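You operate a simulated robot arm through the tools that you are given. There is no shell and no other tool.

The job below is to be done with a simulated robot arm. You get a single attempt, and the scene is never put back.

JOB
Scrub the greasy filter clean in the ribbed tray with the purple pad.
Fine: leave the pad on the island top and lay the filter beside the tray, on the tank tap's side. What is to be rubbed or washed off counts as gone when no trace of it is left.

It is judged by the outcome, as a careful person would: the job done as asked, and still so three seconds after it is handed in. It fails if anything else is knocked over, pushed out of place, dropped, spilled or broken.

ROBOT AND FRAMES
A 6-joint arm with a two-finger parallel gripper, fixed in place. Base frame: the origin is at the foot of the arm, x ahead of it, y to its left, z up; the work surface is at about z = 804. Units: mm, rad, N and s.
Its first joint turns from -2.897 to 2.897 rad. Payload 3.43 kg.
The tool frame sits at the grasp point between the pads (the TCP): z along the fingers, y along the line on which they close. The tips reach 34 mm beyond it. The gripper opens to 128 mm. The fingers are 24 mm wide and 12 mm thick; the gripper's body (48 by 130 mm) begins 96 mm behind the TCP.
Orientation is told as [roll, pitch, yaw] about the base's x, y, z axes, in that order, counted from this pose: with the fingers straight down and closing along the base's y, the tool's x points along the base's -x, its y along +y and its z along -z.

CONTROLS
- The arm moves only by the tool play_rows. Its argument "rows" is text: rows parted by semicolons, each of 7 numbers parted by spaces: the closure in counts, from 0 (fully open) to 255 (shut), then the shift along the tool's x, y, z in mm, then the turn, a rotation vector about the tool's x, y, z in rad. In form: fingers tx ty tz ax ay az; .... A call has 1 to 20 rows; each row is the pose to reach, as a shift and turn from the pose commanded when the call began, along the tool's axes at that moment. A row lasts 0.2 s, in which the tool goes at most 50 mm and 0.15 rad; a call with a longer step from one row to the next is refused whole, and so is a gripper value outside its range. Where a pose cannot be reached the arm comes as near as it can. A force on the tool above 40 N (or 10 N above the force at the start of the call, whichever is more), or a blocked arm, ends the call early, and 0.2 s more pass. The fingers move at their own pace (about 153 mm/s each) and stop on an object; they squeeze with about 30 N. The grip force told is the motor's: it shows also when the fingers shut on nothing. Time passes only in rows, and 0.2 s behind the last, so rows that repeat a pose let the fingers close. It gives the time, the measured TCP pose, the force on the tool (base axes), the opening and the grip force at its end, in the units of the frame above (readings bear some noise), with the torque about the TCP (base axes, N m) and any sound that the robot's microphone picked up.
- Cameras (640 x 400 px; columns grow to the right, rows downward): "scene" is fixed at [400.3, 651, 1577.7]; the picture's right is [-0.87, -0.49, 0.00], its down [-0.33, 0.58, -0.74] and it looks along [0.37, -0.65, -0.67] (base axes); focal length 309 px, centre (320, 200). "wrist" rides on the gripper at [76, -11, -160] in the tool frame; the picture's right is [0.15, 0.99, 0.00], its down [-0.88, 0.13, -0.46] and it looks along [-0.45, 0.07, 0.89] (tool axes); focal length 234 px, centre (320, 200). There is no depth. A picture from a camera that has moved, and an enlarged one, comes with that camera's place and axes in the base frame and with its lens.
- get_image(camera): a new picture of that camera. It takes no simulated time.
- close_up(camera, box): a new picture of the part [left, top, right, bottom] of that camera's present view, enlarged. It takes no simulated time.
- sign_off(): hands the job in; it is judged then, once.

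Nothing tells you positions but the pictures and the camera data. Unless the task says otherwise, let go and move clear before handing in.

The tools are called after "Call:" by a JSON object that holds its "op" and its "data". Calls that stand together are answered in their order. play_rows: Moves the arm, as the interface text tells. Its arguments: {"type":"object","properties":{"rows":{"type":"string"}},"required":["rows"]} The other tools are called the same way: get_image (camera) takes a picture; close_up (camera, box) takes an enlarged picture of a part of a camera's view; sign_off () hands the job in.

At the start:

```text
clock: 0.0
tcp_pos: [750.4, -156.0, 1098.8]
tcp_rot: [0.0, 0.0, 0.003]
ft_force: [-1.4, 0.2, 0.5]
torque: [0.02, 0.02, -0.02]
grip_width: 127.8
grasp_force: 0.1
```

scene: 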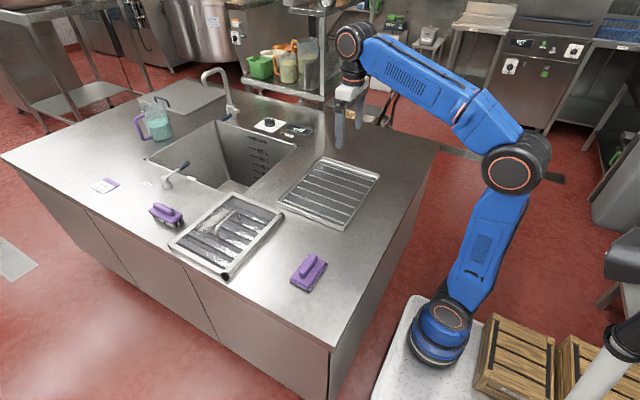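
wrist: 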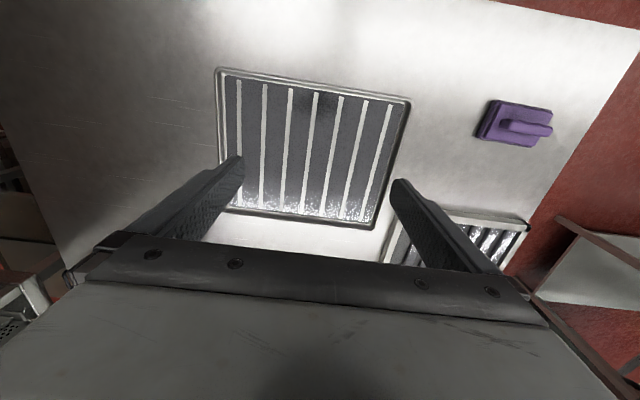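

I see a counter with a sink, two ribbed square objects (one by the robot, one near the sink front edge), a purple pad and another purple brush-like item. I'll look closer before moving.

Call:
{"op": "close_up", "data": {"camera": "scene", "box": [140, 150, 400, 310]}}

Call:
{"op": "close_up", "data": {"camera": "scene", "box": [80, 60, 320, 210]}}

Call:
{"op": "close_up", "data": {"camera": "scene", "box": [160, 180, 290, 280]}}

Call:
{"op": "close_up", "data": {"camera": "scene", "box": [270, 140, 400, 300]}}

Call:
{"op": "close_up", "data": {"camera": "wrist", "box": [180, 40, 560, 280]}}

```text
2.46 times, centred on (270, 230) of scene
camera zoom: at [400.3, 651.0, 1577.7], right [-0.87, -0.49, 0.0], down [-0.33, 0.58, -0.74], along [0.37, -0.65, -0.67], focal length 762 px, centre (443, 126)
```

zoom: 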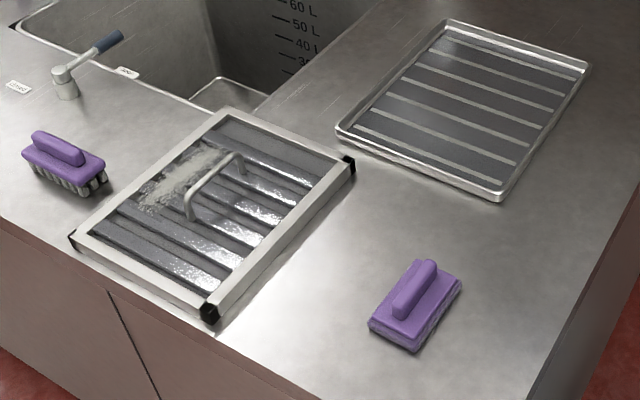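

```text
2.67 times, centred on (200, 135) of scene
camera zoom: at [400.3, 651.0, 1577.7], right [-0.87, -0.49, 0.0], down [-0.33, 0.58, -0.74], along [0.37, -0.65, -0.67], focal length 825 px, centre (640, 373)
```

zoom: 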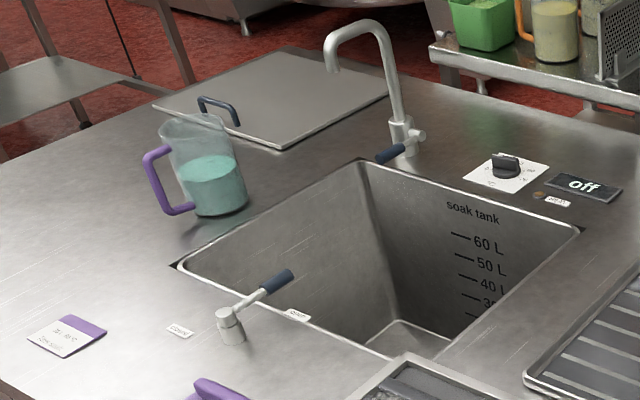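

```text
4.00 times, centred on (225, 230) of scene
camera zoom: at [400.3, 651.0, 1577.7], right [-0.87, -0.49, 0.0], down [-0.33, 0.58, -0.74], along [0.37, -0.65, -0.67], focal length 1237 px, centre (700, 80)
```

zoom: 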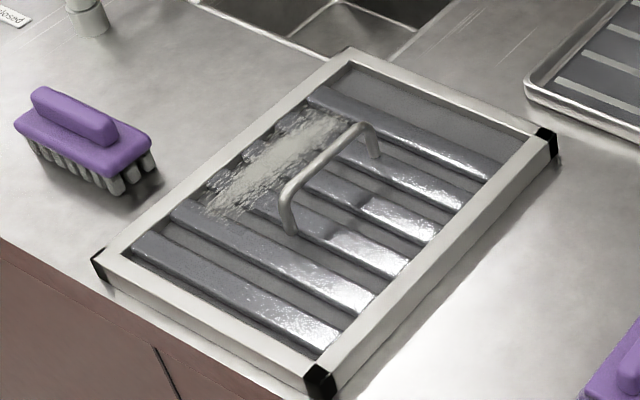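

```text
2.50 times, centred on (335, 220) of scene
camera zoom: at [400.3, 651.0, 1577.7], right [-0.87, -0.49, 0.0], down [-0.33, 0.58, -0.74], along [0.37, -0.65, -0.67], focal length 773 px, centre (282, 150)
```

zoom: 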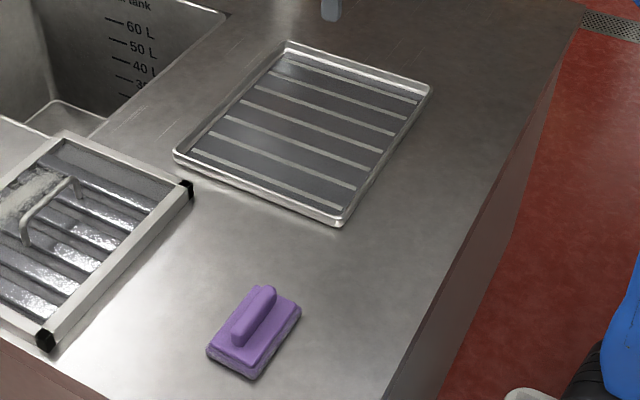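

```text
1.67 times, centred on (370, 160) of wrist
camera zoom: at [675.2, -167.3, 1259.6], right [-0.15, 0.99, 0.0], down [0.88, 0.13, 0.46], along [0.45, 0.07, -0.89], focal length 390 px, centre (237, 267)
```

zoom: 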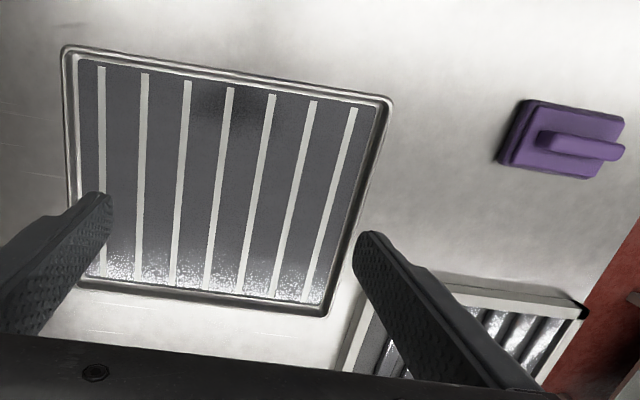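

The greasy filter is the framed baffle panel with a handle (about x 890–1119, y 50–336). The ribbed tray is about x 683–951, y −340–0, and the flat purple pad is near (690, 200). I'll read the labels and look for what the "tank tap" is.

Call:
{"op": "close_up", "data": {"camera": "scene", "box": [85, 165, 125, 200]}}

Call:
{"op": "close_up", "data": {"camera": "scene", "box": [135, 155, 205, 195]}}

Call:
{"op": "close_up", "data": {"camera": "scene", "box": [245, 110, 325, 160]}}

Call:
{"op": "close_up", "data": {"camera": "scene", "box": [195, 60, 255, 130]}}

Call:
{"op": "close_up", "data": {"camera": "scene", "box": [195, 195, 255, 250]}}

Call:
{"op": "close_up", "data": {"camera": "scene", "box": [280, 245, 340, 300]}}

Call:
{"op": "close_up", "data": {"camera": "scene", "box": [300, 60, 480, 200]}}

```text
11.43 times, centred on (105, 182) of scene
camera zoom: at [400.3, 651.0, 1577.7], right [-0.87, -0.49, 0.0], down [-0.33, 0.58, -0.74], along [0.37, -0.65, -0.67], focal length 3536 px, centre (2777, 400)
```

zoom: 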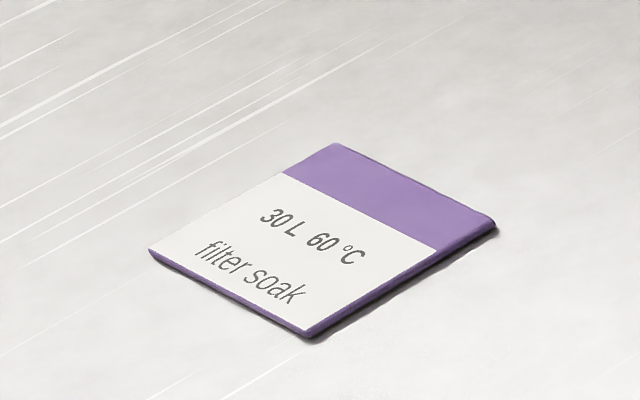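

```text
9.14 times, centred on (170, 175) of scene
camera zoom: at [400.3, 651.0, 1577.7], right [-0.87, -0.49, 0.0], down [-0.33, 0.58, -0.74], along [0.37, -0.65, -0.67], focal length 2828 px, centre (1691, 429)
```

zoom: 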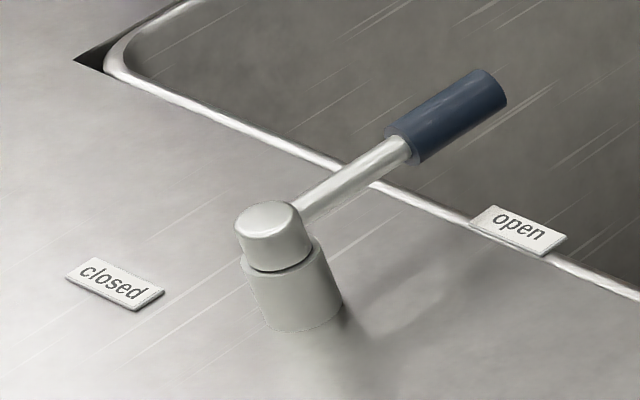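

```text
8.00 times, centred on (285, 135) of scene
camera zoom: at [400.3, 651.0, 1577.7], right [-0.87, -0.49, 0.0], down [-0.33, 0.58, -0.74], along [0.37, -0.65, -0.67], focal length 2475 px, centre (600, 720)
```

zoom: 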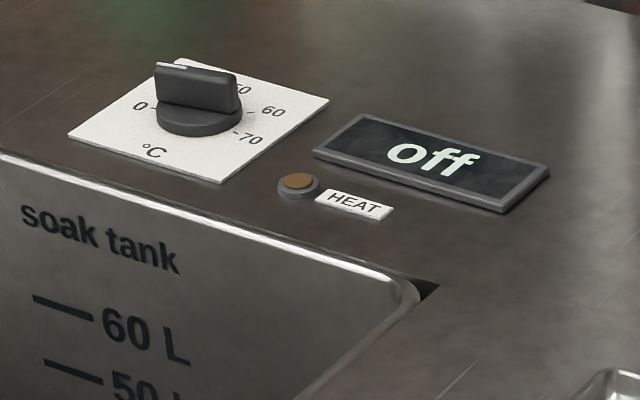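

```text
5.71 times, centred on (225, 95) of scene
camera zoom: at [400.3, 651.0, 1577.7], right [-0.87, -0.49, 0.0], down [-0.33, 0.58, -0.74], along [0.37, -0.65, -0.67], focal length 1768 px, centre (863, 800)
```

zoom: 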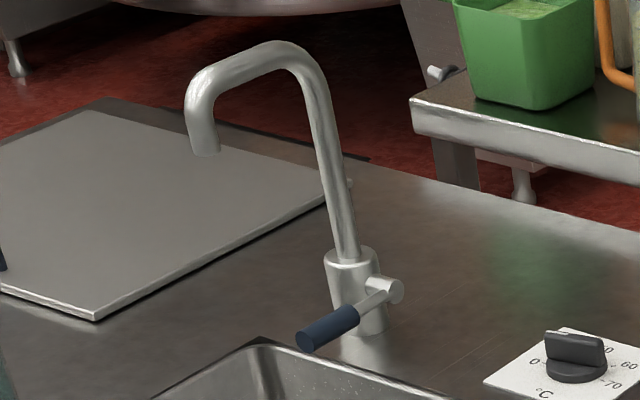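

```text
7.27 times, centred on (225, 222) of scene
camera zoom: at [400.3, 651.0, 1577.7], right [-0.87, -0.49, 0.0], down [-0.33, 0.58, -0.74], along [0.37, -0.65, -0.67], focal length 2250 px, centre (1011, 36)
```

zoom: 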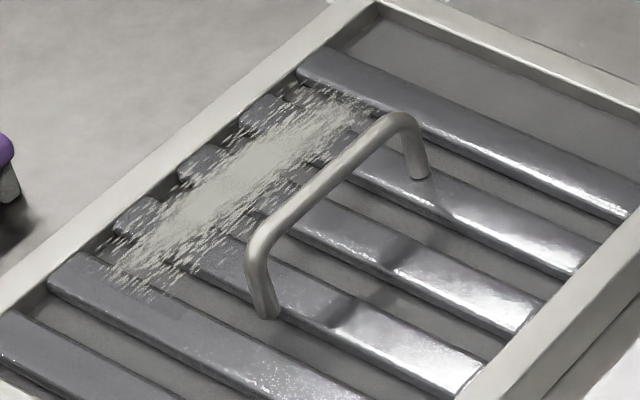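

```text
7.27 times, centred on (310, 272) of scene
camera zoom: at [400.3, 651.0, 1577.7], right [-0.87, -0.49, 0.0], down [-0.33, 0.58, -0.74], along [0.37, -0.65, -0.67], focal length 2250 px, centre (393, -327)
```

zoom: 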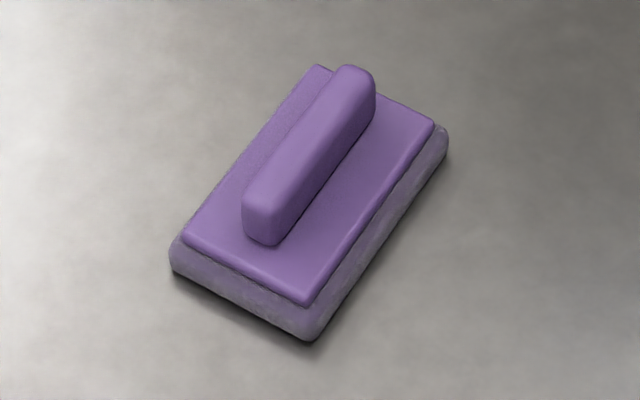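

```text
2.86 times, centred on (390, 130) of scene
camera zoom: at [400.3, 651.0, 1577.7], right [-0.87, -0.49, 0.0], down [-0.33, 0.58, -0.74], along [0.37, -0.65, -0.67], focal length 884 px, centre (120, 400)
```

zoom: 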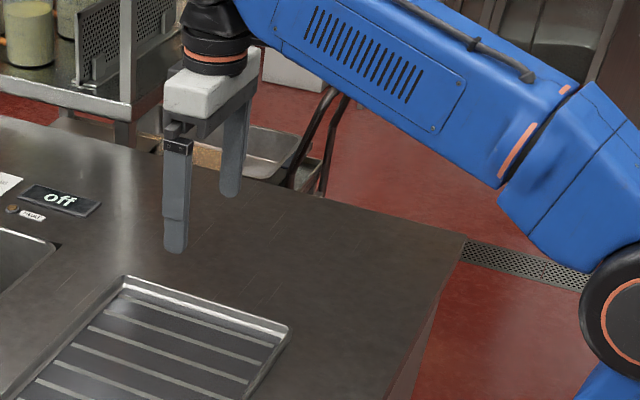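

The gooseneck tap stands at about (1559, −450), so the tap's side of the tray is the −y side, which has free counter. First I'll bring the gripper over towards the filter, turned 90° so it closes along x across the filter's handle, and look.

Call:
{"op": "play_rows", "data": {"rows": "0 -13.6 31.5 5.5 0 0 -0.1428; 0 -27.3 62.9 10.9 0 0 -0.2856; 0 -40.9 94.4 16.4 0 0 -0.4284; 0 -54.5 125.8 21.8 0 0 -0.5712; 0 -68.2 157.3 27.3 0 0 -0.714; 0 -81.8 188.7 32.7 0 0 -0.8568; 0 -95.5 220.2 38.2 0 0 -0.9996; 0 -109.1 251.6 43.6 0 0 -1.1424; 0 -122.7 283.1 49.1 0 0 -1.2852; 0 -136.4 314.5 54.5 0 0 -1.428; 0 -150 346 60 0 0 -1.5708; 0 -150 346 60 0 0 -1.5708"}}

Call:
{"op": "get_image", "data": {"camera": "wrist"}}

Call:
{"op": "get_image", "data": {"camera": "scene"}}

```text
clock: 2.6
tcp_pos: [901.2, 190.8, 1038.3]
tcp_rot: [-0.001, -0.001, 1.573]
ft_force: [0.1, -0.4, 0.2]
torque: [-0.02, 0.02, 0.03]
grip_width: 127.9
grasp_force: 0.1
```

```text
taken
camera wrist: at [910.8, 116.3, 1200.3], right [-0.99, -0.15, 0.0], down [-0.13, 0.88, 0.46], along [-0.07, 0.45, -0.89], focal length 234 px, centre (320, 200)
```

wrist: 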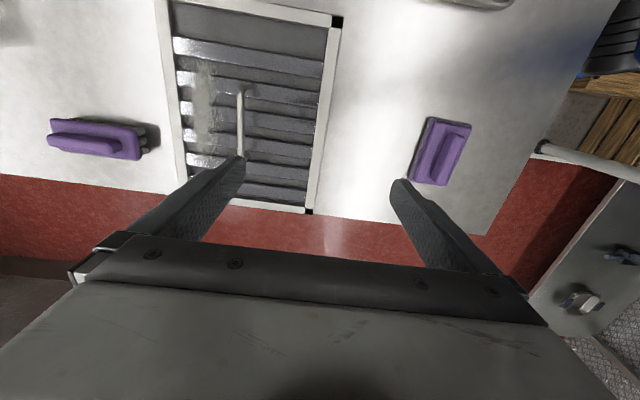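

```text
taken
```

scene: 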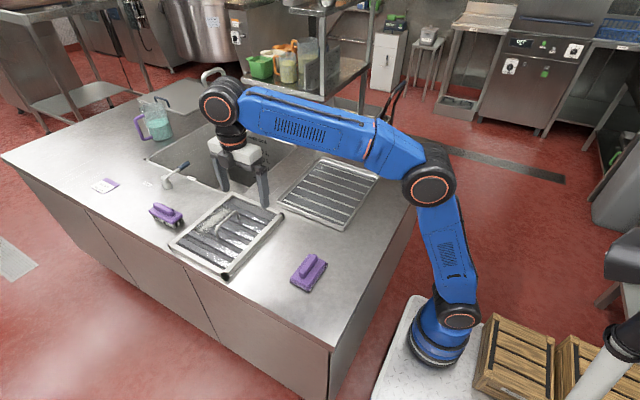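

The handle bar is at x≈1013, running y≈143–236, top z≈862. It's slightly beyond straight-down reach, so I'll tilt the tool outward a bit and hover above it with the fingers partly closed.

Call:
{"op": "play_rows", "data": {"rows": "60 0 -22.6 15 0.05 0 0; 120 0 -45 31 0.10 0 0; 160 0 -68 47 0.15 0 0; 160 0 -90 62 0.20 0 0; 160 0 -112 78 0.25 0 0; 160 0 -112 78 0.25 0 0"}}

Call:
{"op": "get_image", "data": {"camera": "wrist"}}

Call:
{"op": "close_up", "data": {"camera": "scene", "box": [160, 120, 300, 280]}}

```text
clock: 4.0
tcp_pos: [1013.9, 189.7, 959.9]
tcp_rot: [-0.251, 0.0, 1.57]
ft_force: [0.6, -0.3, 0.1]
torque: [0.02, -0.02, -0.02]
grip_width: 47.7
grasp_force: 0.0
```

```text
taken
camera wrist: at [985.0, 114.1, 1118.6], right [-0.96, -0.15, -0.25], down [-0.24, 0.88, 0.41], along [0.16, 0.45, -0.88], focal length 234 px, centre (320, 200)
```

wrist: 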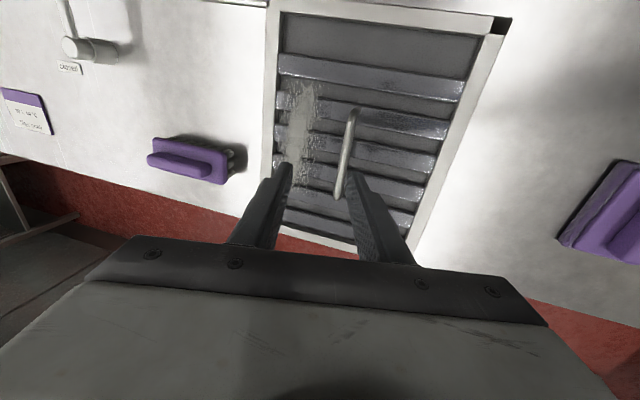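

```text
2.50 times, centred on (230, 200) of scene
camera zoom: at [400.3, 651.0, 1577.7], right [-0.87, -0.49, 0.0], down [-0.33, 0.58, -0.74], along [0.37, -0.65, -0.67], focal length 773 px, centre (545, 200)
```

zoom: 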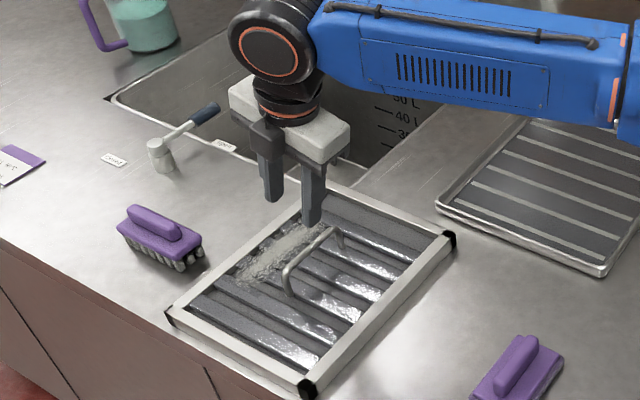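

Reach with the 0.25 rad tilt is fine. I'll descend straight down so the bar sits between the fingers, then check before closing.

Call:
{"op": "play_rows", "data": {"rows": "160 0 7 21.2 0 0 0; 160 0 13.9 42.4 0 0 0; 160 0 20.9 63.6 0 0 0; 160 0 27.8 84.8 0 0 0; 160 0 27.8 84.8 0 0 0"}}

Call:
{"op": "get_image", "data": {"camera": "wrist"}}

Call:
{"op": "close_up", "data": {"camera": "scene", "box": [190, 150, 280, 250]}}

```text
clock: 5.2
tcp_pos: [1007.0, 192.5, 870.3]
tcp_rot: [-0.249, -0.001, 1.571]
ft_force: [-0.1, -0.8, 0.3]
torque: [-0.03, 0.0, -0.01]
grip_width: 47.5
grasp_force: 0.1
```

```text
taken
camera wrist: at [978.5, 115.5, 1029.4], right [-0.96, -0.15, -0.25], down [-0.24, 0.88, 0.41], along [0.16, 0.45, -0.88], focal length 234 px, centre (320, 200)
```

wrist: 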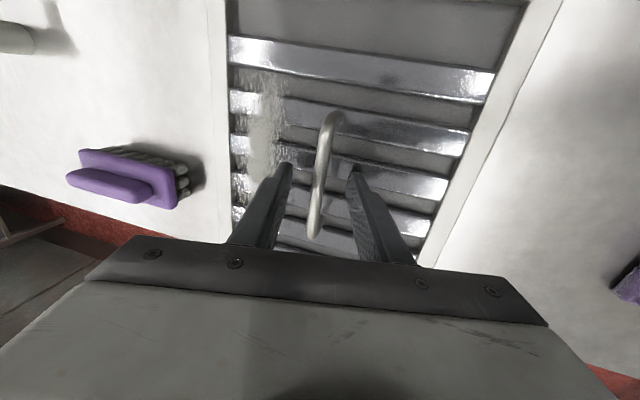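

```text
4.00 times, centred on (235, 200) of scene
camera zoom: at [400.3, 651.0, 1577.7], right [-0.87, -0.49, 0.0], down [-0.33, 0.58, -0.74], along [0.37, -0.65, -0.67], focal length 1237 px, centre (660, 200)
```

zoom: 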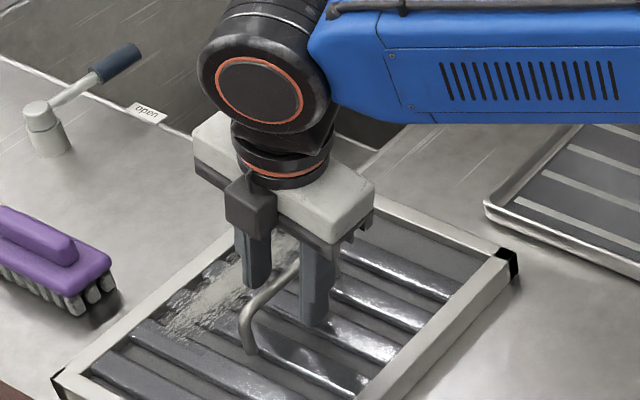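

The bar is between the fingers. Closing.

Call:
{"op": "play_rows", "data": {"rows": "200 0 0 0 0 0 0; 240 0 0 0 0 0 0; 255 0 0 0 0 0 0; 255 0 0 0 0 0 0"}}

Call:
{"op": "get_image", "data": {"camera": "wrist"}}

Call:
{"op": "close_up", "data": {"camera": "scene", "box": [160, 150, 300, 290]}}

```text
clock: 6.2
tcp_pos: [1006.3, 191.4, 870.1]
tcp_rot: [-0.251, 0.001, 1.571]
ft_force: [4.2, -0.5, 3.8]
torque: [-0.03, -0.05, 0.1]
grip_width: 9.5
grasp_force: 30.0
```

```text
taken
camera wrist: at [978.6, 115.4, 1029.7], right [-0.96, -0.15, -0.25], down [-0.24, 0.88, 0.41], along [0.16, 0.45, -0.88], focal length 234 px, centre (320, 200)
```

wrist: 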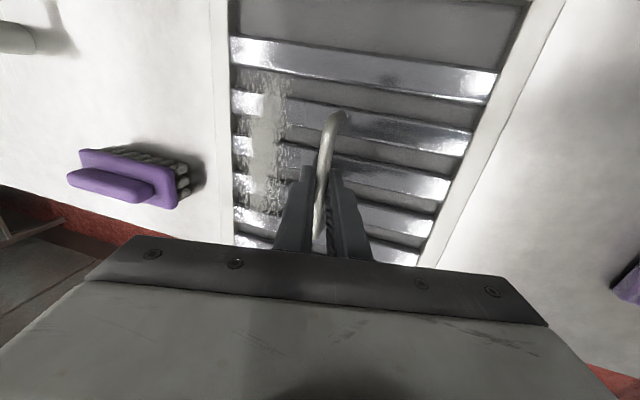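

```text
2.86 times, centred on (230, 220) of scene
camera zoom: at [400.3, 651.0, 1577.7], right [-0.87, -0.49, 0.0], down [-0.33, 0.58, -0.74], along [0.37, -0.65, -0.67], focal length 884 px, centre (577, 143)
```

zoom: 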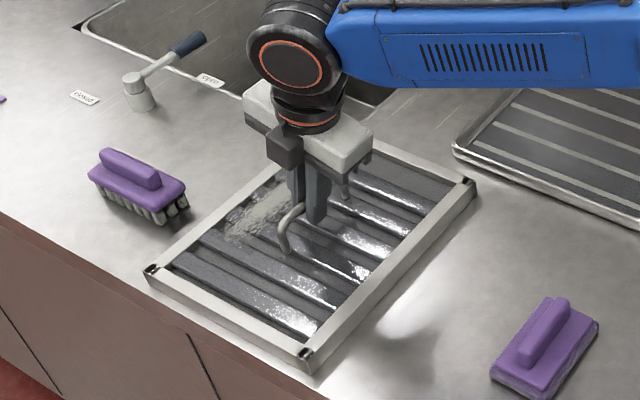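

The grip holds at 9.5 mm on the bar. I'll lift slowly and check that it hangs level.

Call:
{"op": "play_rows", "data": {"rows": "255 0 -2.5 -9.7 0 0 0; 255 0 -4.9 -19.4 0 0 0; 255 0 -7.4 -29.1 0 0 0; 255 0 -9.9 -38.8 0 0 0; 255 0 -12.4 -48.5 0 0 0; 255 0 -14.8 -58.1 0 0 0; 255 0 -14.8 -58.1 0 0 0"}}

Call:
{"op": "get_image", "data": {"camera": "wrist"}}

Call:
{"op": "close_up", "data": {"camera": "scene", "box": [150, 120, 310, 290]}}

```text
clock: 7.8
tcp_pos: [1006.2, 190.2, 931.2]
tcp_rot: [-0.25, 0.0, 1.572]
ft_force: [-0.2, 0.1, -8.5]
torque: [-0.01, -0.01, 0.01]
grip_width: 9.6
grasp_force: 29.5
```

```text
taken
camera wrist: at [977.6, 114.2, 1090.4], right [-0.96, -0.15, -0.24], down [-0.24, 0.88, 0.41], along [0.16, 0.45, -0.88], focal length 234 px, centre (320, 200)
```

wrist: 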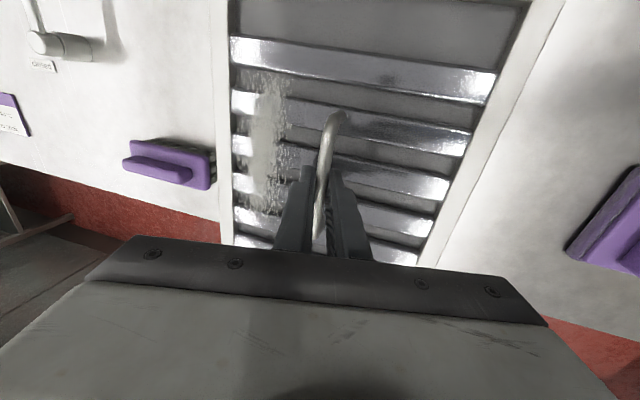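

```text
2.35 times, centred on (230, 205) of scene
camera zoom: at [400.3, 651.0, 1577.7], right [-0.87, -0.49, 0.0], down [-0.33, 0.58, -0.74], along [0.37, -0.65, -0.67], focal length 728 px, centre (532, 188)
```

zoom: 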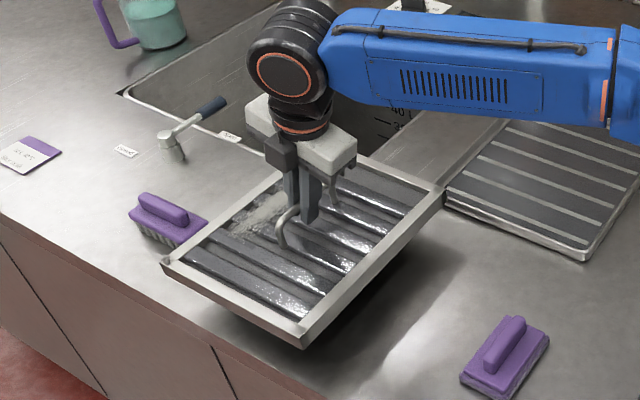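

The filter is lifted and level (about 0.87 kg). The tray centre works out at about (818, −171) and the filter should just fit in it at its present heading, so I'll carry it over the tray.

Call:
{"op": "play_rows", "data": {"rows": "255 11.2 5.5 -2.7 0 0 0; 255 33.7 16.5 -8.1 0 0 0; 255 56.1 27.5 -13.5 0 0 0; 255 78.5 38.5 -18.9 0 0 0; 255 101 49.6 -24.2 0 0 0; 255 123.4 60.6 -29.6 0 0 0; 255 145.8 71.6 -35 0 0 0; 255 168.3 82.6 -40.4 0 0 0; 255 190.7 93.6 -45.8 0 0 0; 255 213.2 104.6 -51.2 0 0 0; 255 235.6 115.6 -56.6 0 0 0; 255 258 126.6 -62 0 0 0; 255 280.5 137.7 -67.3 0 0 0; 255 302.9 148.7 -72.7 0 0 0; 255 325.3 159.7 -78.1 0 0 0; 255 340 167 -81.6 0 0 0; 255 352 172.8 -84.5 0 0 0; 255 359 176.2 -86.2 0 0 0; 255 359 176.2 -86.2 0 0 0"}}

Call:
{"op": "get_image", "data": {"camera": "wrist"}}

Call:
{"op": "get_image", "data": {"camera": "scene"}}

Call:
{"op": "close_up", "data": {"camera": "scene", "box": [230, 80, 430, 250]}}

```text
clock: 11.8
tcp_pos: [814.0, -169.7, 970.1]
tcp_rot: [-0.249, 0.001, 1.571]
ft_force: [-0.4, 0.4, -7.9]
torque: [0.03, 0.0, -0.03]
grip_width: 9.4
grasp_force: 30.0
```

```text
taken
camera wrist: at [786.1, -245.4, 1130.0], right [-0.96, -0.15, -0.24], down [-0.24, 0.88, 0.41], along [0.16, 0.45, -0.88], focal length 234 px, centre (320, 200)
```

wrist: 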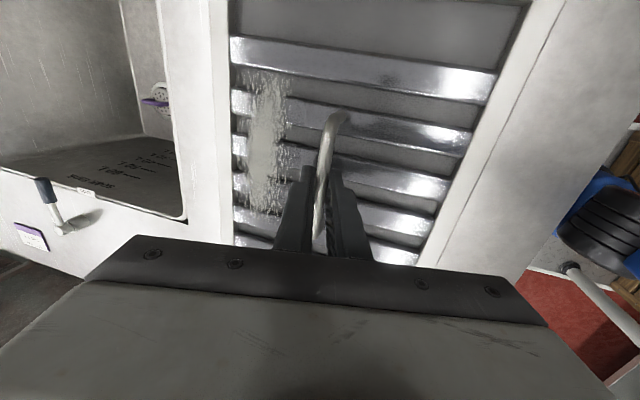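

```text
taken
```

scene: 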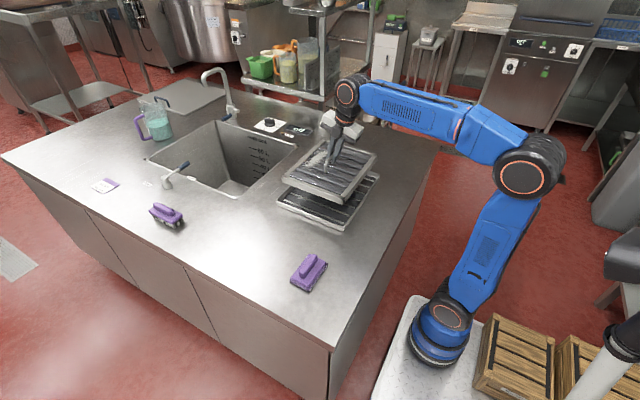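

```text
2.35 times, centred on (330, 165) of scene
camera zoom: at [400.3, 651.0, 1577.7], right [-0.87, -0.49, 0.0], down [-0.33, 0.58, -0.74], along [0.37, -0.65, -0.67], focal length 728 px, centre (296, 282)
```

zoom: 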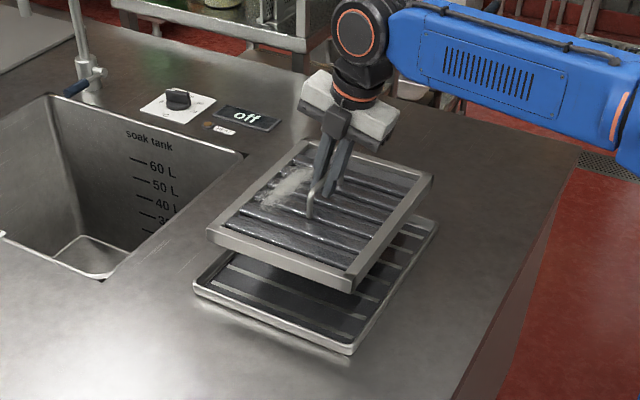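

The filter hangs over the tray. I'll check the alignment of its corners against the tray more precisely before lowering.

Call:
{"op": "close_up", "data": {"camera": "scene", "box": [270, 130, 390, 240]}}

Call:
{"op": "close_up", "data": {"camera": "scene", "box": [270, 180, 360, 240]}}

Call:
{"op": "close_up", "data": {"camera": "scene", "box": [340, 130, 400, 230]}}

```text
3.64 times, centred on (330, 185) of scene
camera zoom: at [400.3, 651.0, 1577.7], right [-0.87, -0.49, 0.0], down [-0.33, 0.58, -0.74], along [0.37, -0.65, -0.67], focal length 1125 px, centre (284, 254)
```

zoom: 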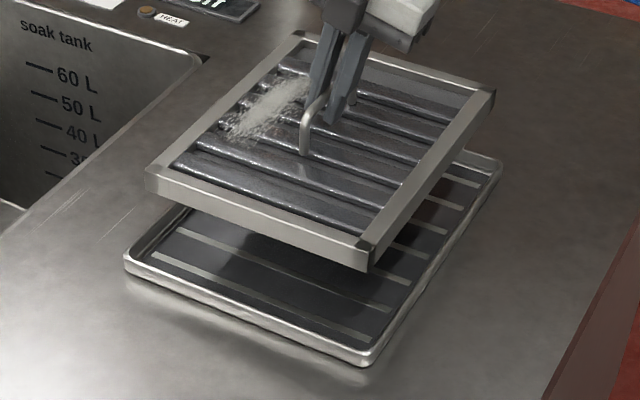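

```text
6.67 times, centred on (315, 210) of scene
camera zoom: at [400.3, 651.0, 1577.7], right [-0.87, -0.49, 0.0], down [-0.33, 0.58, -0.74], along [0.37, -0.65, -0.67], focal length 2062 px, centre (353, 133)
```

zoom: 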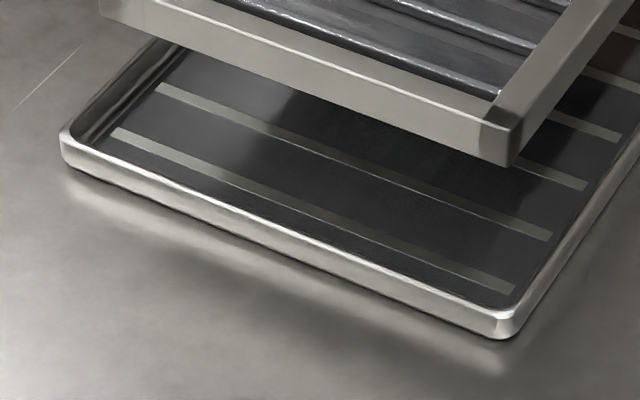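

```text
4.00 times, centred on (370, 180) of scene
camera zoom: at [400.3, 651.0, 1577.7], right [-0.87, -0.49, 0.0], down [-0.33, 0.58, -0.74], along [0.37, -0.65, -0.67], focal length 1237 px, centre (120, 280)
```

zoom: 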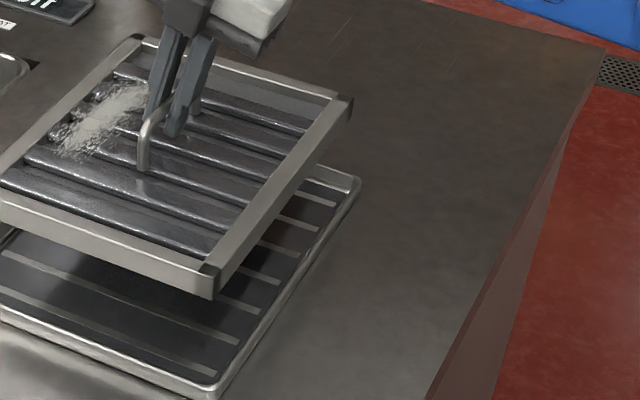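

The filter needs to shift about +7 mm in x and −6 mm in y to be centred. I'll do that and lower it most of the way.

Call:
{"op": "play_rows", "data": {"rows": "255 6 -6.8 1.7 0 0 0; 255 6 -2.6 18.2 0 0 0; 255 6 1.6 34.7 0 0 0; 255 6 5.8 51.2 0 0 0; 255 6 9.7 66.5 0 0 0; 255 6 9.7 66.5 0 0 0"}}

Call:
{"op": "close_up", "data": {"camera": "scene", "box": [270, 130, 390, 240]}}

Call:
{"op": "get_image", "data": {"camera": "wrist"}}

```text
clock: 13.2
tcp_pos: [821.5, -173.2, 903.1]
tcp_rot: [-0.249, 0.001, 1.571]
ft_force: [-0.2, 0.7, -7.1]
torque: [0.0, 0.0, 0.01]
grip_width: 9.7
grasp_force: 30.0
```

```text
3.64 times, centred on (330, 185) of scene
camera zoom: at [400.3, 651.0, 1577.7], right [-0.87, -0.49, 0.0], down [-0.33, 0.58, -0.74], along [0.37, -0.65, -0.67], focal length 1125 px, centre (284, 254)
```

zoom: 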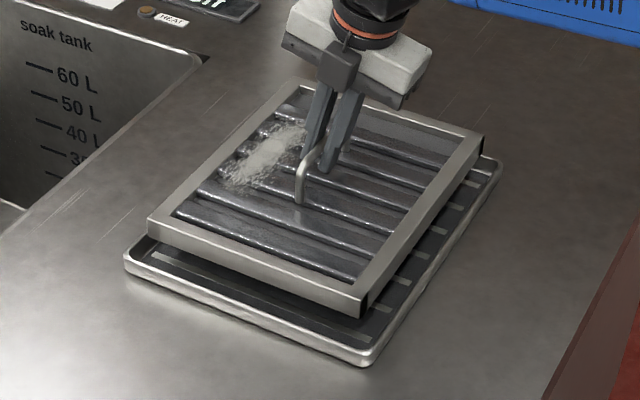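

```text
taken
camera wrist: at [793.0, -250.6, 1064.0], right [-0.96, -0.15, -0.24], down [-0.24, 0.88, 0.41], along [0.16, 0.45, -0.88], focal length 234 px, centre (320, 200)
```

wrist: 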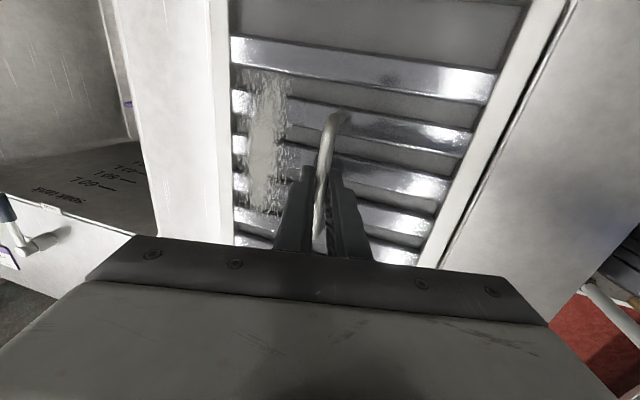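

Alignment looks centred. Lowering the rest in small steps until it settles.

Call:
{"op": "play_rows", "data": {"rows": "255 0 1.5 5.8 0 0 0; 255 0 3 11.6 0 0 0; 255 0 4.4 17.4 0 0 0; 255 0 5.2 20.3 0 0 0; 255 0 5.9 23.3 0 0 0; 255 0 5.9 23.3 0 0 0"}}

Call:
{"op": "close_up", "data": {"camera": "scene", "box": [270, 130, 390, 240]}}

```text
clock: 14.6
tcp_pos: [821.4, -175.5, 880.5]
tcp_rot: [-0.25, 0.001, 1.571]
ft_force: [0.5, 0.7, -8.5]
torque: [0.02, 0.0, -0.01]
grip_width: 9.6
grasp_force: 30.4
```

```text
3.64 times, centred on (330, 185) of scene
camera zoom: at [400.3, 651.0, 1577.7], right [-0.87, -0.49, 0.0], down [-0.33, 0.58, -0.74], along [0.37, -0.65, -0.67], focal length 1125 px, centre (284, 254)
```

zoom: 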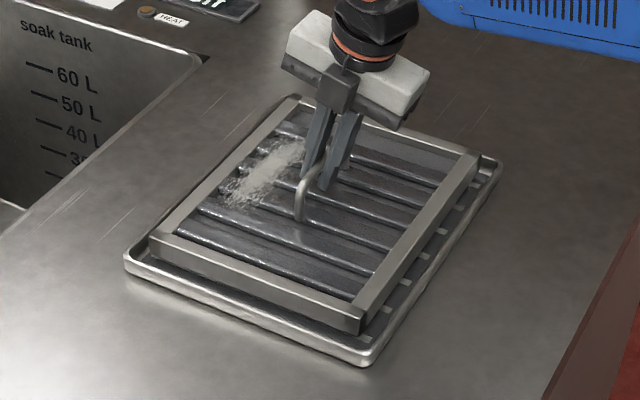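

Still hanging free and inside the tray rim by eye. Continuing down in 2 mm steps.

Call:
{"op": "play_rows", "data": {"rows": "255 0 0.5 1.9 0 0 0; 255 0 1 3.9 0 0 0; 255 0 1.5 5.8 0 0 0; 255 0 1.5 5.8 0 0 0"}}

Call:
{"op": "close_up", "data": {"camera": "scene", "box": [270, 130, 390, 240]}}

```text
clock: 15.6
tcp_pos: [821.4, -173.6, 875.0]
tcp_rot: [-0.25, 0.001, 1.571]
ft_force: [1.8, -1.5, 2.1]
torque: [-0.37, 0.0, -0.14]
grip_width: 9.4
grasp_force: 29.5
```

```text
3.64 times, centred on (330, 185) of scene
camera zoom: at [400.3, 651.0, 1577.7], right [-0.87, -0.49, 0.0], down [-0.33, 0.58, -0.74], along [0.37, -0.65, -0.67], focal length 1125 px, centre (284, 254)
```

zoom: 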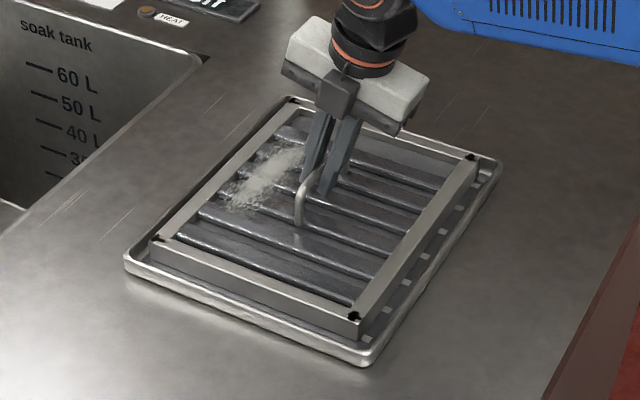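

Contact at z≈875: the filter is touching down. I'll check each edge to see that it's seated inside the rim, not resting on it.

Call:
{"op": "close_up", "data": {"camera": "scene", "box": [315, 150, 385, 200]}}

Call:
{"op": "close_up", "data": {"camera": "scene", "box": [335, 155, 385, 235]}}

Call:
{"op": "close_up", "data": {"camera": "scene", "box": [275, 180, 355, 235]}}

Call:
{"op": "close_up", "data": {"camera": "scene", "box": [275, 145, 345, 205]}}

```text
8.00 times, centred on (350, 175) of scene
camera zoom: at [400.3, 651.0, 1577.7], right [-0.87, -0.49, 0.0], down [-0.33, 0.58, -0.74], along [0.37, -0.65, -0.67], focal length 2475 px, centre (80, 400)
```

zoom: 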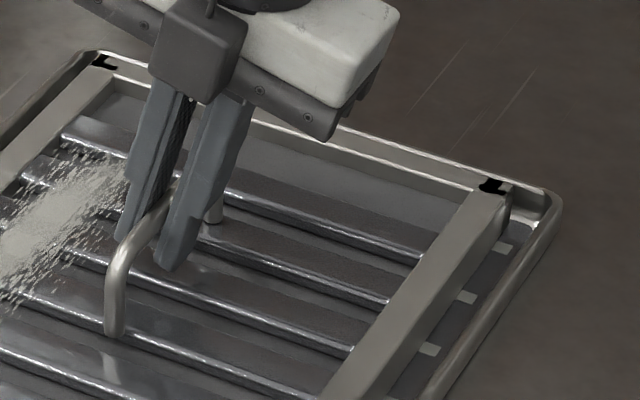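

```text
5.00 times, centred on (360, 195) of scene
camera zoom: at [400.3, 651.0, 1577.7], right [-0.87, -0.49, 0.0], down [-0.33, 0.58, -0.74], along [0.37, -0.65, -0.67], focal length 1547 px, centre (120, 225)
```

zoom: 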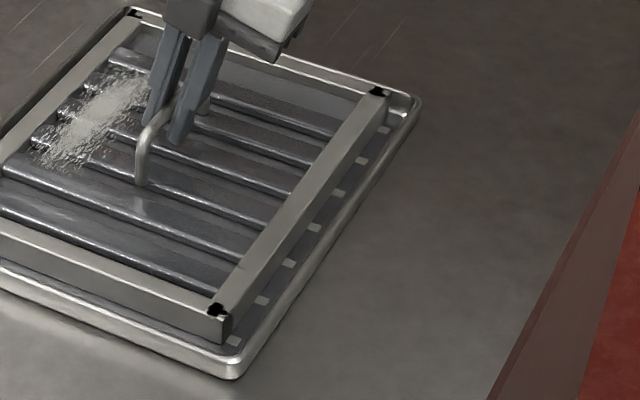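

```text
7.27 times, centred on (315, 208) of scene
camera zoom: at [400.3, 651.0, 1577.7], right [-0.87, -0.49, 0.0], down [-0.33, 0.58, -0.74], along [0.37, -0.65, -0.67], focal length 2250 px, centre (356, 146)
```

zoom: 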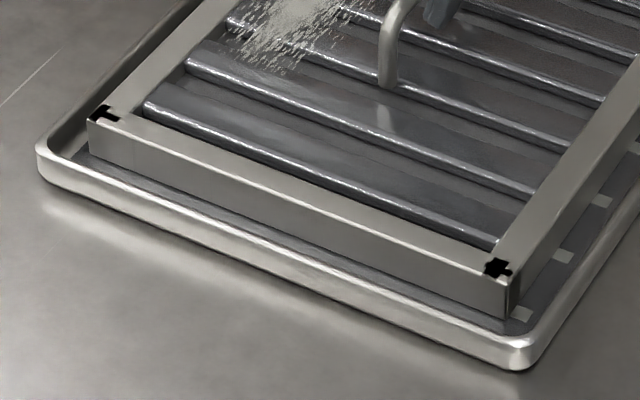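

```text
6.67 times, centred on (310, 175) of scene
camera zoom: at [400.3, 651.0, 1577.7], right [-0.87, -0.49, 0.0], down [-0.33, 0.58, -0.74], along [0.37, -0.65, -0.67], focal length 2062 px, centre (387, 367)
```

zoom: 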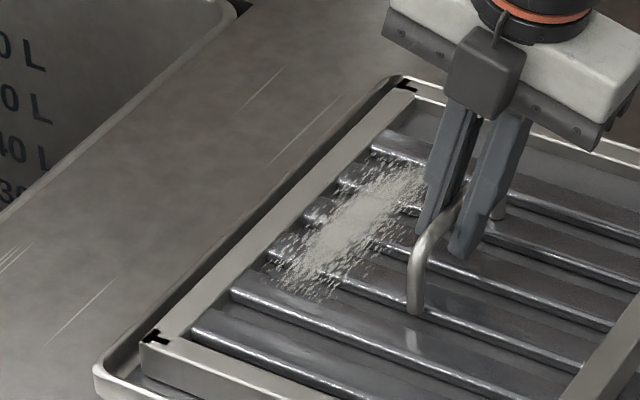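

The filter sits inside the rim on all visible sides. Releasing and backing off along the tool axis.

Call:
{"op": "play_rows", "data": {"rows": "220 0 0 0 0 0 0; 190 0 0 0 0 0 0; 160 0 0 0 0 0 0; 160 0 0 0 0 0 0; 160 0 0 -20 0 0 0; 160 0 0 -50 0 0 0; 160 0 0 -90 0 0 0; 160 0 0 -130 0 0 0; 160 0 0 -130 0 0 0"}}

Call:
{"op": "get_image", "data": {"camera": "wrist"}}

Call:
{"op": "close_up", "data": {"camera": "scene", "box": [265, 120, 395, 240]}}

```text
clock: 17.6
tcp_pos: [790.5, -176.1, 999.9]
tcp_rot: [-0.248, 0.0, 1.571]
ft_force: [-1.0, -0.3, -0.5]
torque: [-0.01, -0.01, -0.02]
grip_width: 47.7
grasp_force: 0.1
```

```text
taken
camera wrist: at [760.8, -251.8, 1159.9], right [-0.96, -0.15, -0.24], down [-0.24, 0.88, 0.41], along [0.16, 0.45, -0.88], focal length 234 px, centre (320, 200)
```

wrist: 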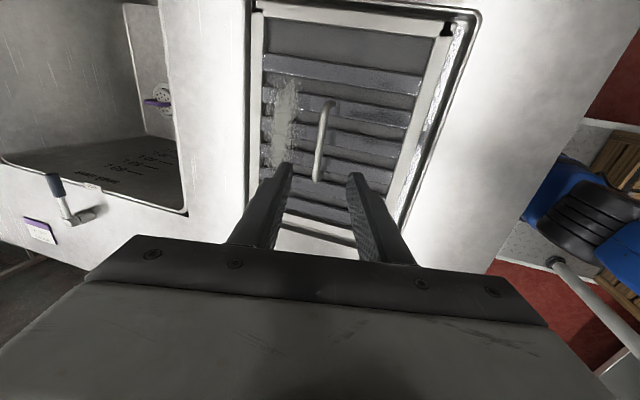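

```text
3.33 times, centred on (330, 180) of scene
camera zoom: at [400.3, 651.0, 1577.7], right [-0.87, -0.49, 0.0], down [-0.33, 0.58, -0.74], along [0.37, -0.65, -0.67], focal length 1031 px, centre (287, 267)
```

zoom: 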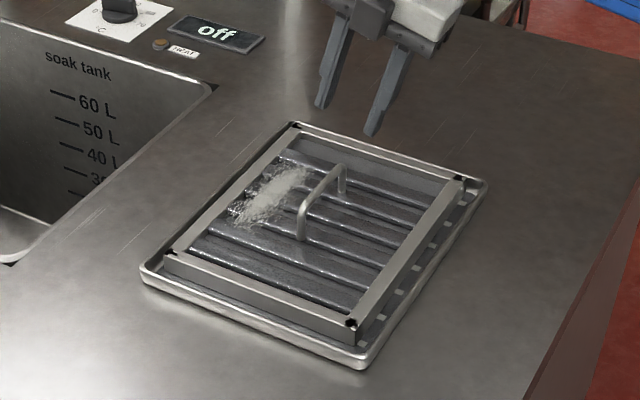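

The filter rests in the tray. I'll straighten the tool and look from the −y end to confirm it's seated flat.

Call:
{"op": "play_rows", "data": {"rows": "120 31 -10.4 -12.8 -0.0625 0 0; 80 62 -20.8 -25.6 -0.125 0 0; 40 93 -31.1 -38.5 -0.1875 0 0; 0 124 -41.5 -51.3 -0.25 0 0; 0 124 -41.5 -51.3 -0.25 0 0"}}

Call:
{"op": "get_image", "data": {"camera": "wrist"}}

Call:
{"op": "close_up", "data": {"camera": "wrist", "box": [200, 0, 440, 200]}}

```text
clock: 18.8
tcp_pos: [817.8, -298.9, 1057.6]
tcp_rot: [0.0, 0.0, 1.571]
ft_force: [-1.2, 0.6, 0.0]
torque: [-0.08, -0.02, 0.02]
grip_width: 127.9
grasp_force: 0.0
```

```text
taken
camera wrist: at [829.7, -374.9, 1219.5], right [-0.99, -0.15, 0.0], down [-0.13, 0.88, 0.46], along [-0.07, 0.45, -0.89], focal length 234 px, centre (320, 200)
```

wrist: 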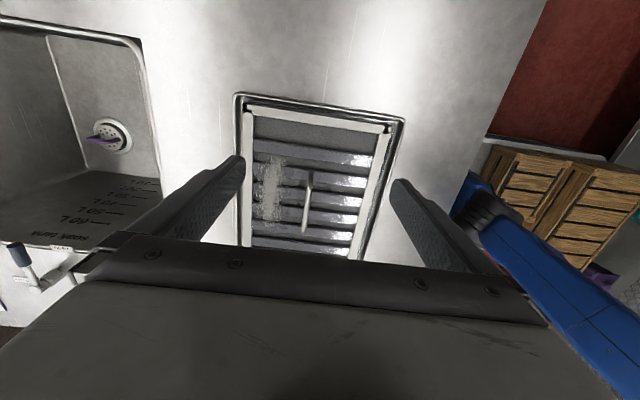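

```text
2.00 times, centred on (320, 100) of wrist
camera zoom: at [829.7, -374.9, 1219.5], right [-0.99, -0.15, 0.0], down [-0.13, 0.88, 0.46], along [-0.07, 0.45, -0.89], focal length 468 px, centre (320, 400)
```

zoom: 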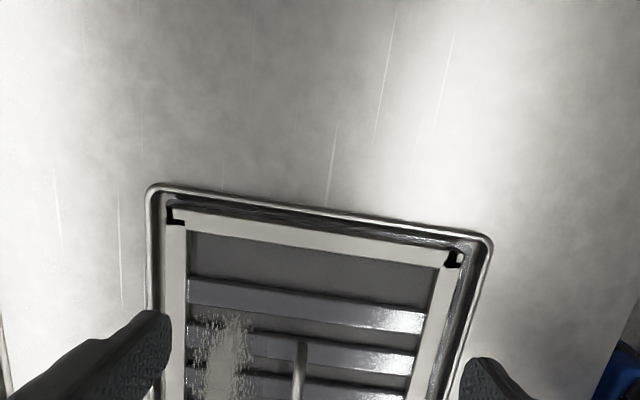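

The filter is seated inside the rim all round, with its handle at about (826, −175). Now I'll move over to the flat purple pad near (696, 199).

Call:
{"op": "play_rows", "data": {"rows": "0 -35.6 8.7 6.9 0 0 0; 0 -71.1 17.4 13.9 0 0 0; 0 -106.7 26.1 20.8 0 0 0; 0 -142.3 34.9 27.7 0 0 0; 60 -177.9 43.6 34.6 0 0 0; 100 -213.4 52.3 41.6 0 0 0; 135 -249 61 48.5 0 0 0; 135 -284.6 69.7 55.4 0 0 0; 135 -320.1 78.4 62.4 0 0 0; 135 -355.7 87.1 69.3 0 0 0; 135 -391.3 95.9 76.2 0 0 0; 135 -426.9 104.6 83.1 0 0 0; 135 -462.4 113.3 90.1 0 0 0; 135 -498 122 97 0 0 0; 135 -498 122 97 0 0 0"}}

Call:
{"op": "get_image", "data": {"camera": "wrist"}}

Call:
{"op": "close_up", "data": {"camera": "scene", "box": [250, 160, 400, 310]}}

```text
clock: 22.0
tcp_pos: [694.1, 198.7, 960.7]
tcp_rot: [-0.001, 0.001, 1.57]
ft_force: [0.5, 0.8, -0.2]
torque: [-0.01, -0.01, 0.0]
grip_width: 60.1
grasp_force: 0.1
```

```text
taken
camera wrist: at [705.2, 122.4, 1122.5], right [-0.99, -0.15, 0.0], down [-0.13, 0.88, 0.46], along [-0.07, 0.45, -0.89], focal length 234 px, centre (320, 200)
```

wrist: 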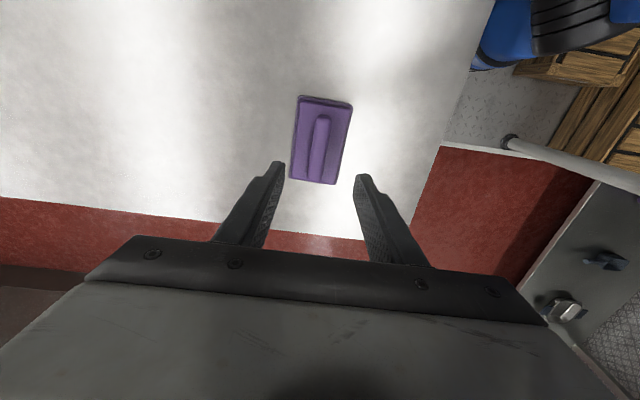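

```text
2.67 times, centred on (325, 235) of scene
camera zoom: at [400.3, 651.0, 1577.7], right [-0.87, -0.49, 0.0], down [-0.33, 0.58, -0.74], along [0.37, -0.65, -0.67], focal length 825 px, centre (307, 107)
```

zoom: 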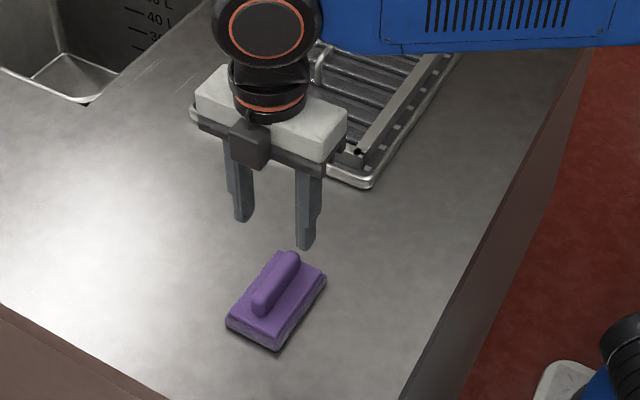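

The pad's centre is about (695, 194), aligned with the base axes, handle along y. Descending with the fingers either side of its handle.

Call:
{"op": "play_rows", "data": {"rows": "135 2 0 25 0 0 0; 135 4 0 50 0 0 0; 135 4 0 75 0 0 0; 135 4 0 85 0 0 0; 135 4 0 85 0 0 0"}}

Call:
{"op": "get_image", "data": {"camera": "wrist"}}

Call:
{"op": "close_up", "data": {"camera": "scene", "box": [270, 210, 360, 310]}}

```text
clock: 23.2
tcp_pos: [695.0, 196.9, 876.1]
tcp_rot: [0.0, 0.001, 1.57]
ft_force: [-0.8, -0.3, -1.0]
torque: [0.0, -0.01, -0.01]
grip_width: 60.2
grasp_force: 0.0
```

```text
taken
camera wrist: at [706.6, 120.4, 1038.3], right [-0.99, -0.15, 0.0], down [-0.13, 0.88, 0.46], along [-0.07, 0.45, -0.89], focal length 234 px, centre (320, 200)
```

wrist: 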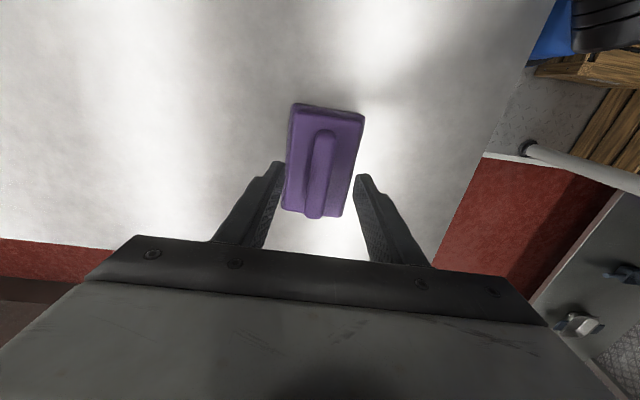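

```text
4.00 times, centred on (315, 260) of scene
camera zoom: at [400.3, 651.0, 1577.7], right [-0.87, -0.49, 0.0], down [-0.33, 0.58, -0.74], along [0.37, -0.65, -0.67], focal length 1237 px, centre (340, -40)
```

zoom: 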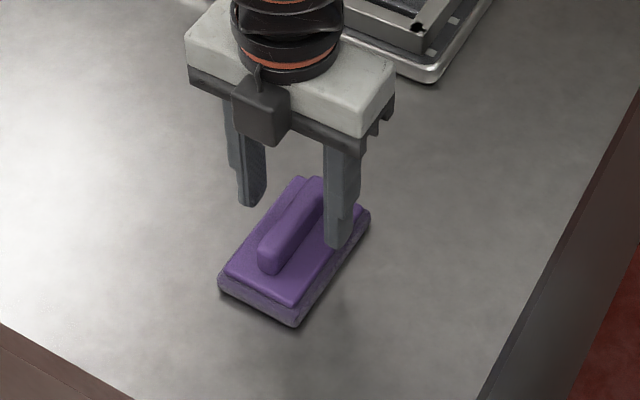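

The fingers straddle the handle. Narrowing a little and descending in small steps toward the pad's top plate.

Call:
{"op": "play_rows", "data": {"rows": "165 0 0 0 0 0 0; 172 0 0 3 0 0 0; 172 0 0 6 0 0 0; 172 0 0 9 0 0 0; 172 0 0 9 0 0 0"}}

Call:
{"op": "close_up", "data": {"camera": "scene", "box": [285, 235, 345, 295]}}

Call:
{"op": "close_up", "data": {"camera": "wrist", "box": [240, 80, 400, 260]}}

```text
clock: 24.4
tcp_pos: [693.7, 195.1, 868.8]
tcp_rot: [0.0, -0.001, 1.571]
ft_force: [-0.6, 0.9, 0.6]
torque: [0.03, -0.03, -0.03]
grip_width: 41.4
grasp_force: 0.1
```

```text
6.67 times, centred on (315, 265) of scene
camera zoom: at [400.3, 651.0, 1577.7], right [-0.87, -0.49, 0.0], down [-0.33, 0.58, -0.74], along [0.37, -0.65, -0.67], focal length 2062 px, centre (353, -233)
```

zoom: 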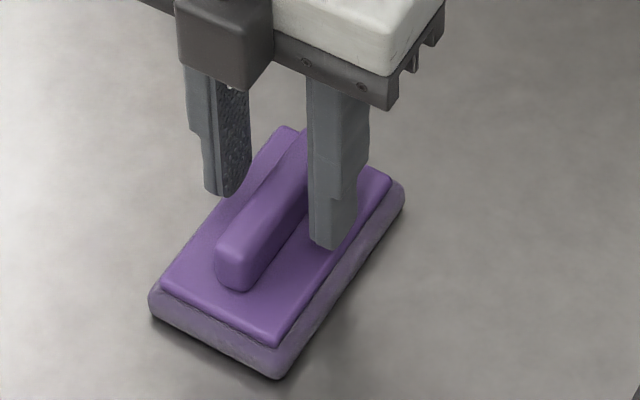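

```text
2.22 times, centred on (320, 170) of wrist
camera zoom: at [706.6, 119.3, 1030.2], right [-0.99, -0.15, 0.0], down [-0.13, 0.88, 0.46], along [-0.07, 0.45, -0.89], focal length 520 px, centre (320, 267)
```

zoom: 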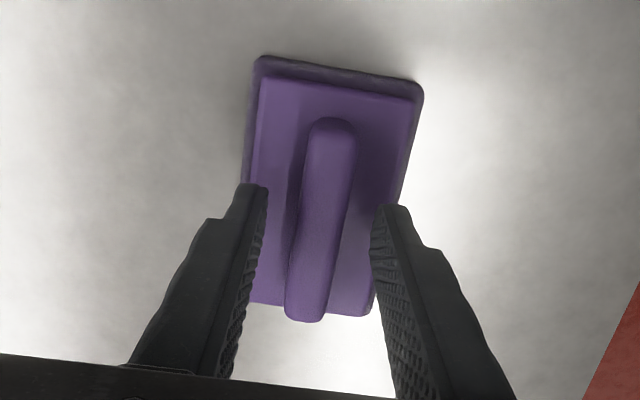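

Fingers are above the plate on both sides of the handle. A bit lower, watching for contact.

Call:
{"op": "play_rows", "data": {"rows": "172 0 0 1.5 0 0 0; 172 0 0 3 0 0 0; 172 0 0 3 0 0 0"}}

Call:
{"op": "close_up", "data": {"camera": "scene", "box": [285, 235, 345, 295]}}

```text
clock: 25.2
tcp_pos: [695.1, 194.5, 866.4]
tcp_rot: [0.0, 0.0, 1.569]
ft_force: [0.6, 0.1, 0.0]
torque: [0.0, -0.03, 0.0]
grip_width: 41.4
grasp_force: 0.0
```

```text
6.67 times, centred on (315, 265) of scene
camera zoom: at [400.3, 651.0, 1577.7], right [-0.87, -0.49, 0.0], down [-0.33, 0.58, -0.74], along [0.37, -0.65, -0.67], focal length 2062 px, centre (353, -233)
```

zoom: 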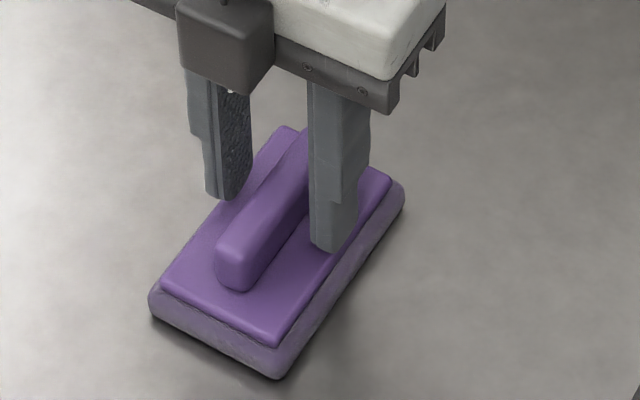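

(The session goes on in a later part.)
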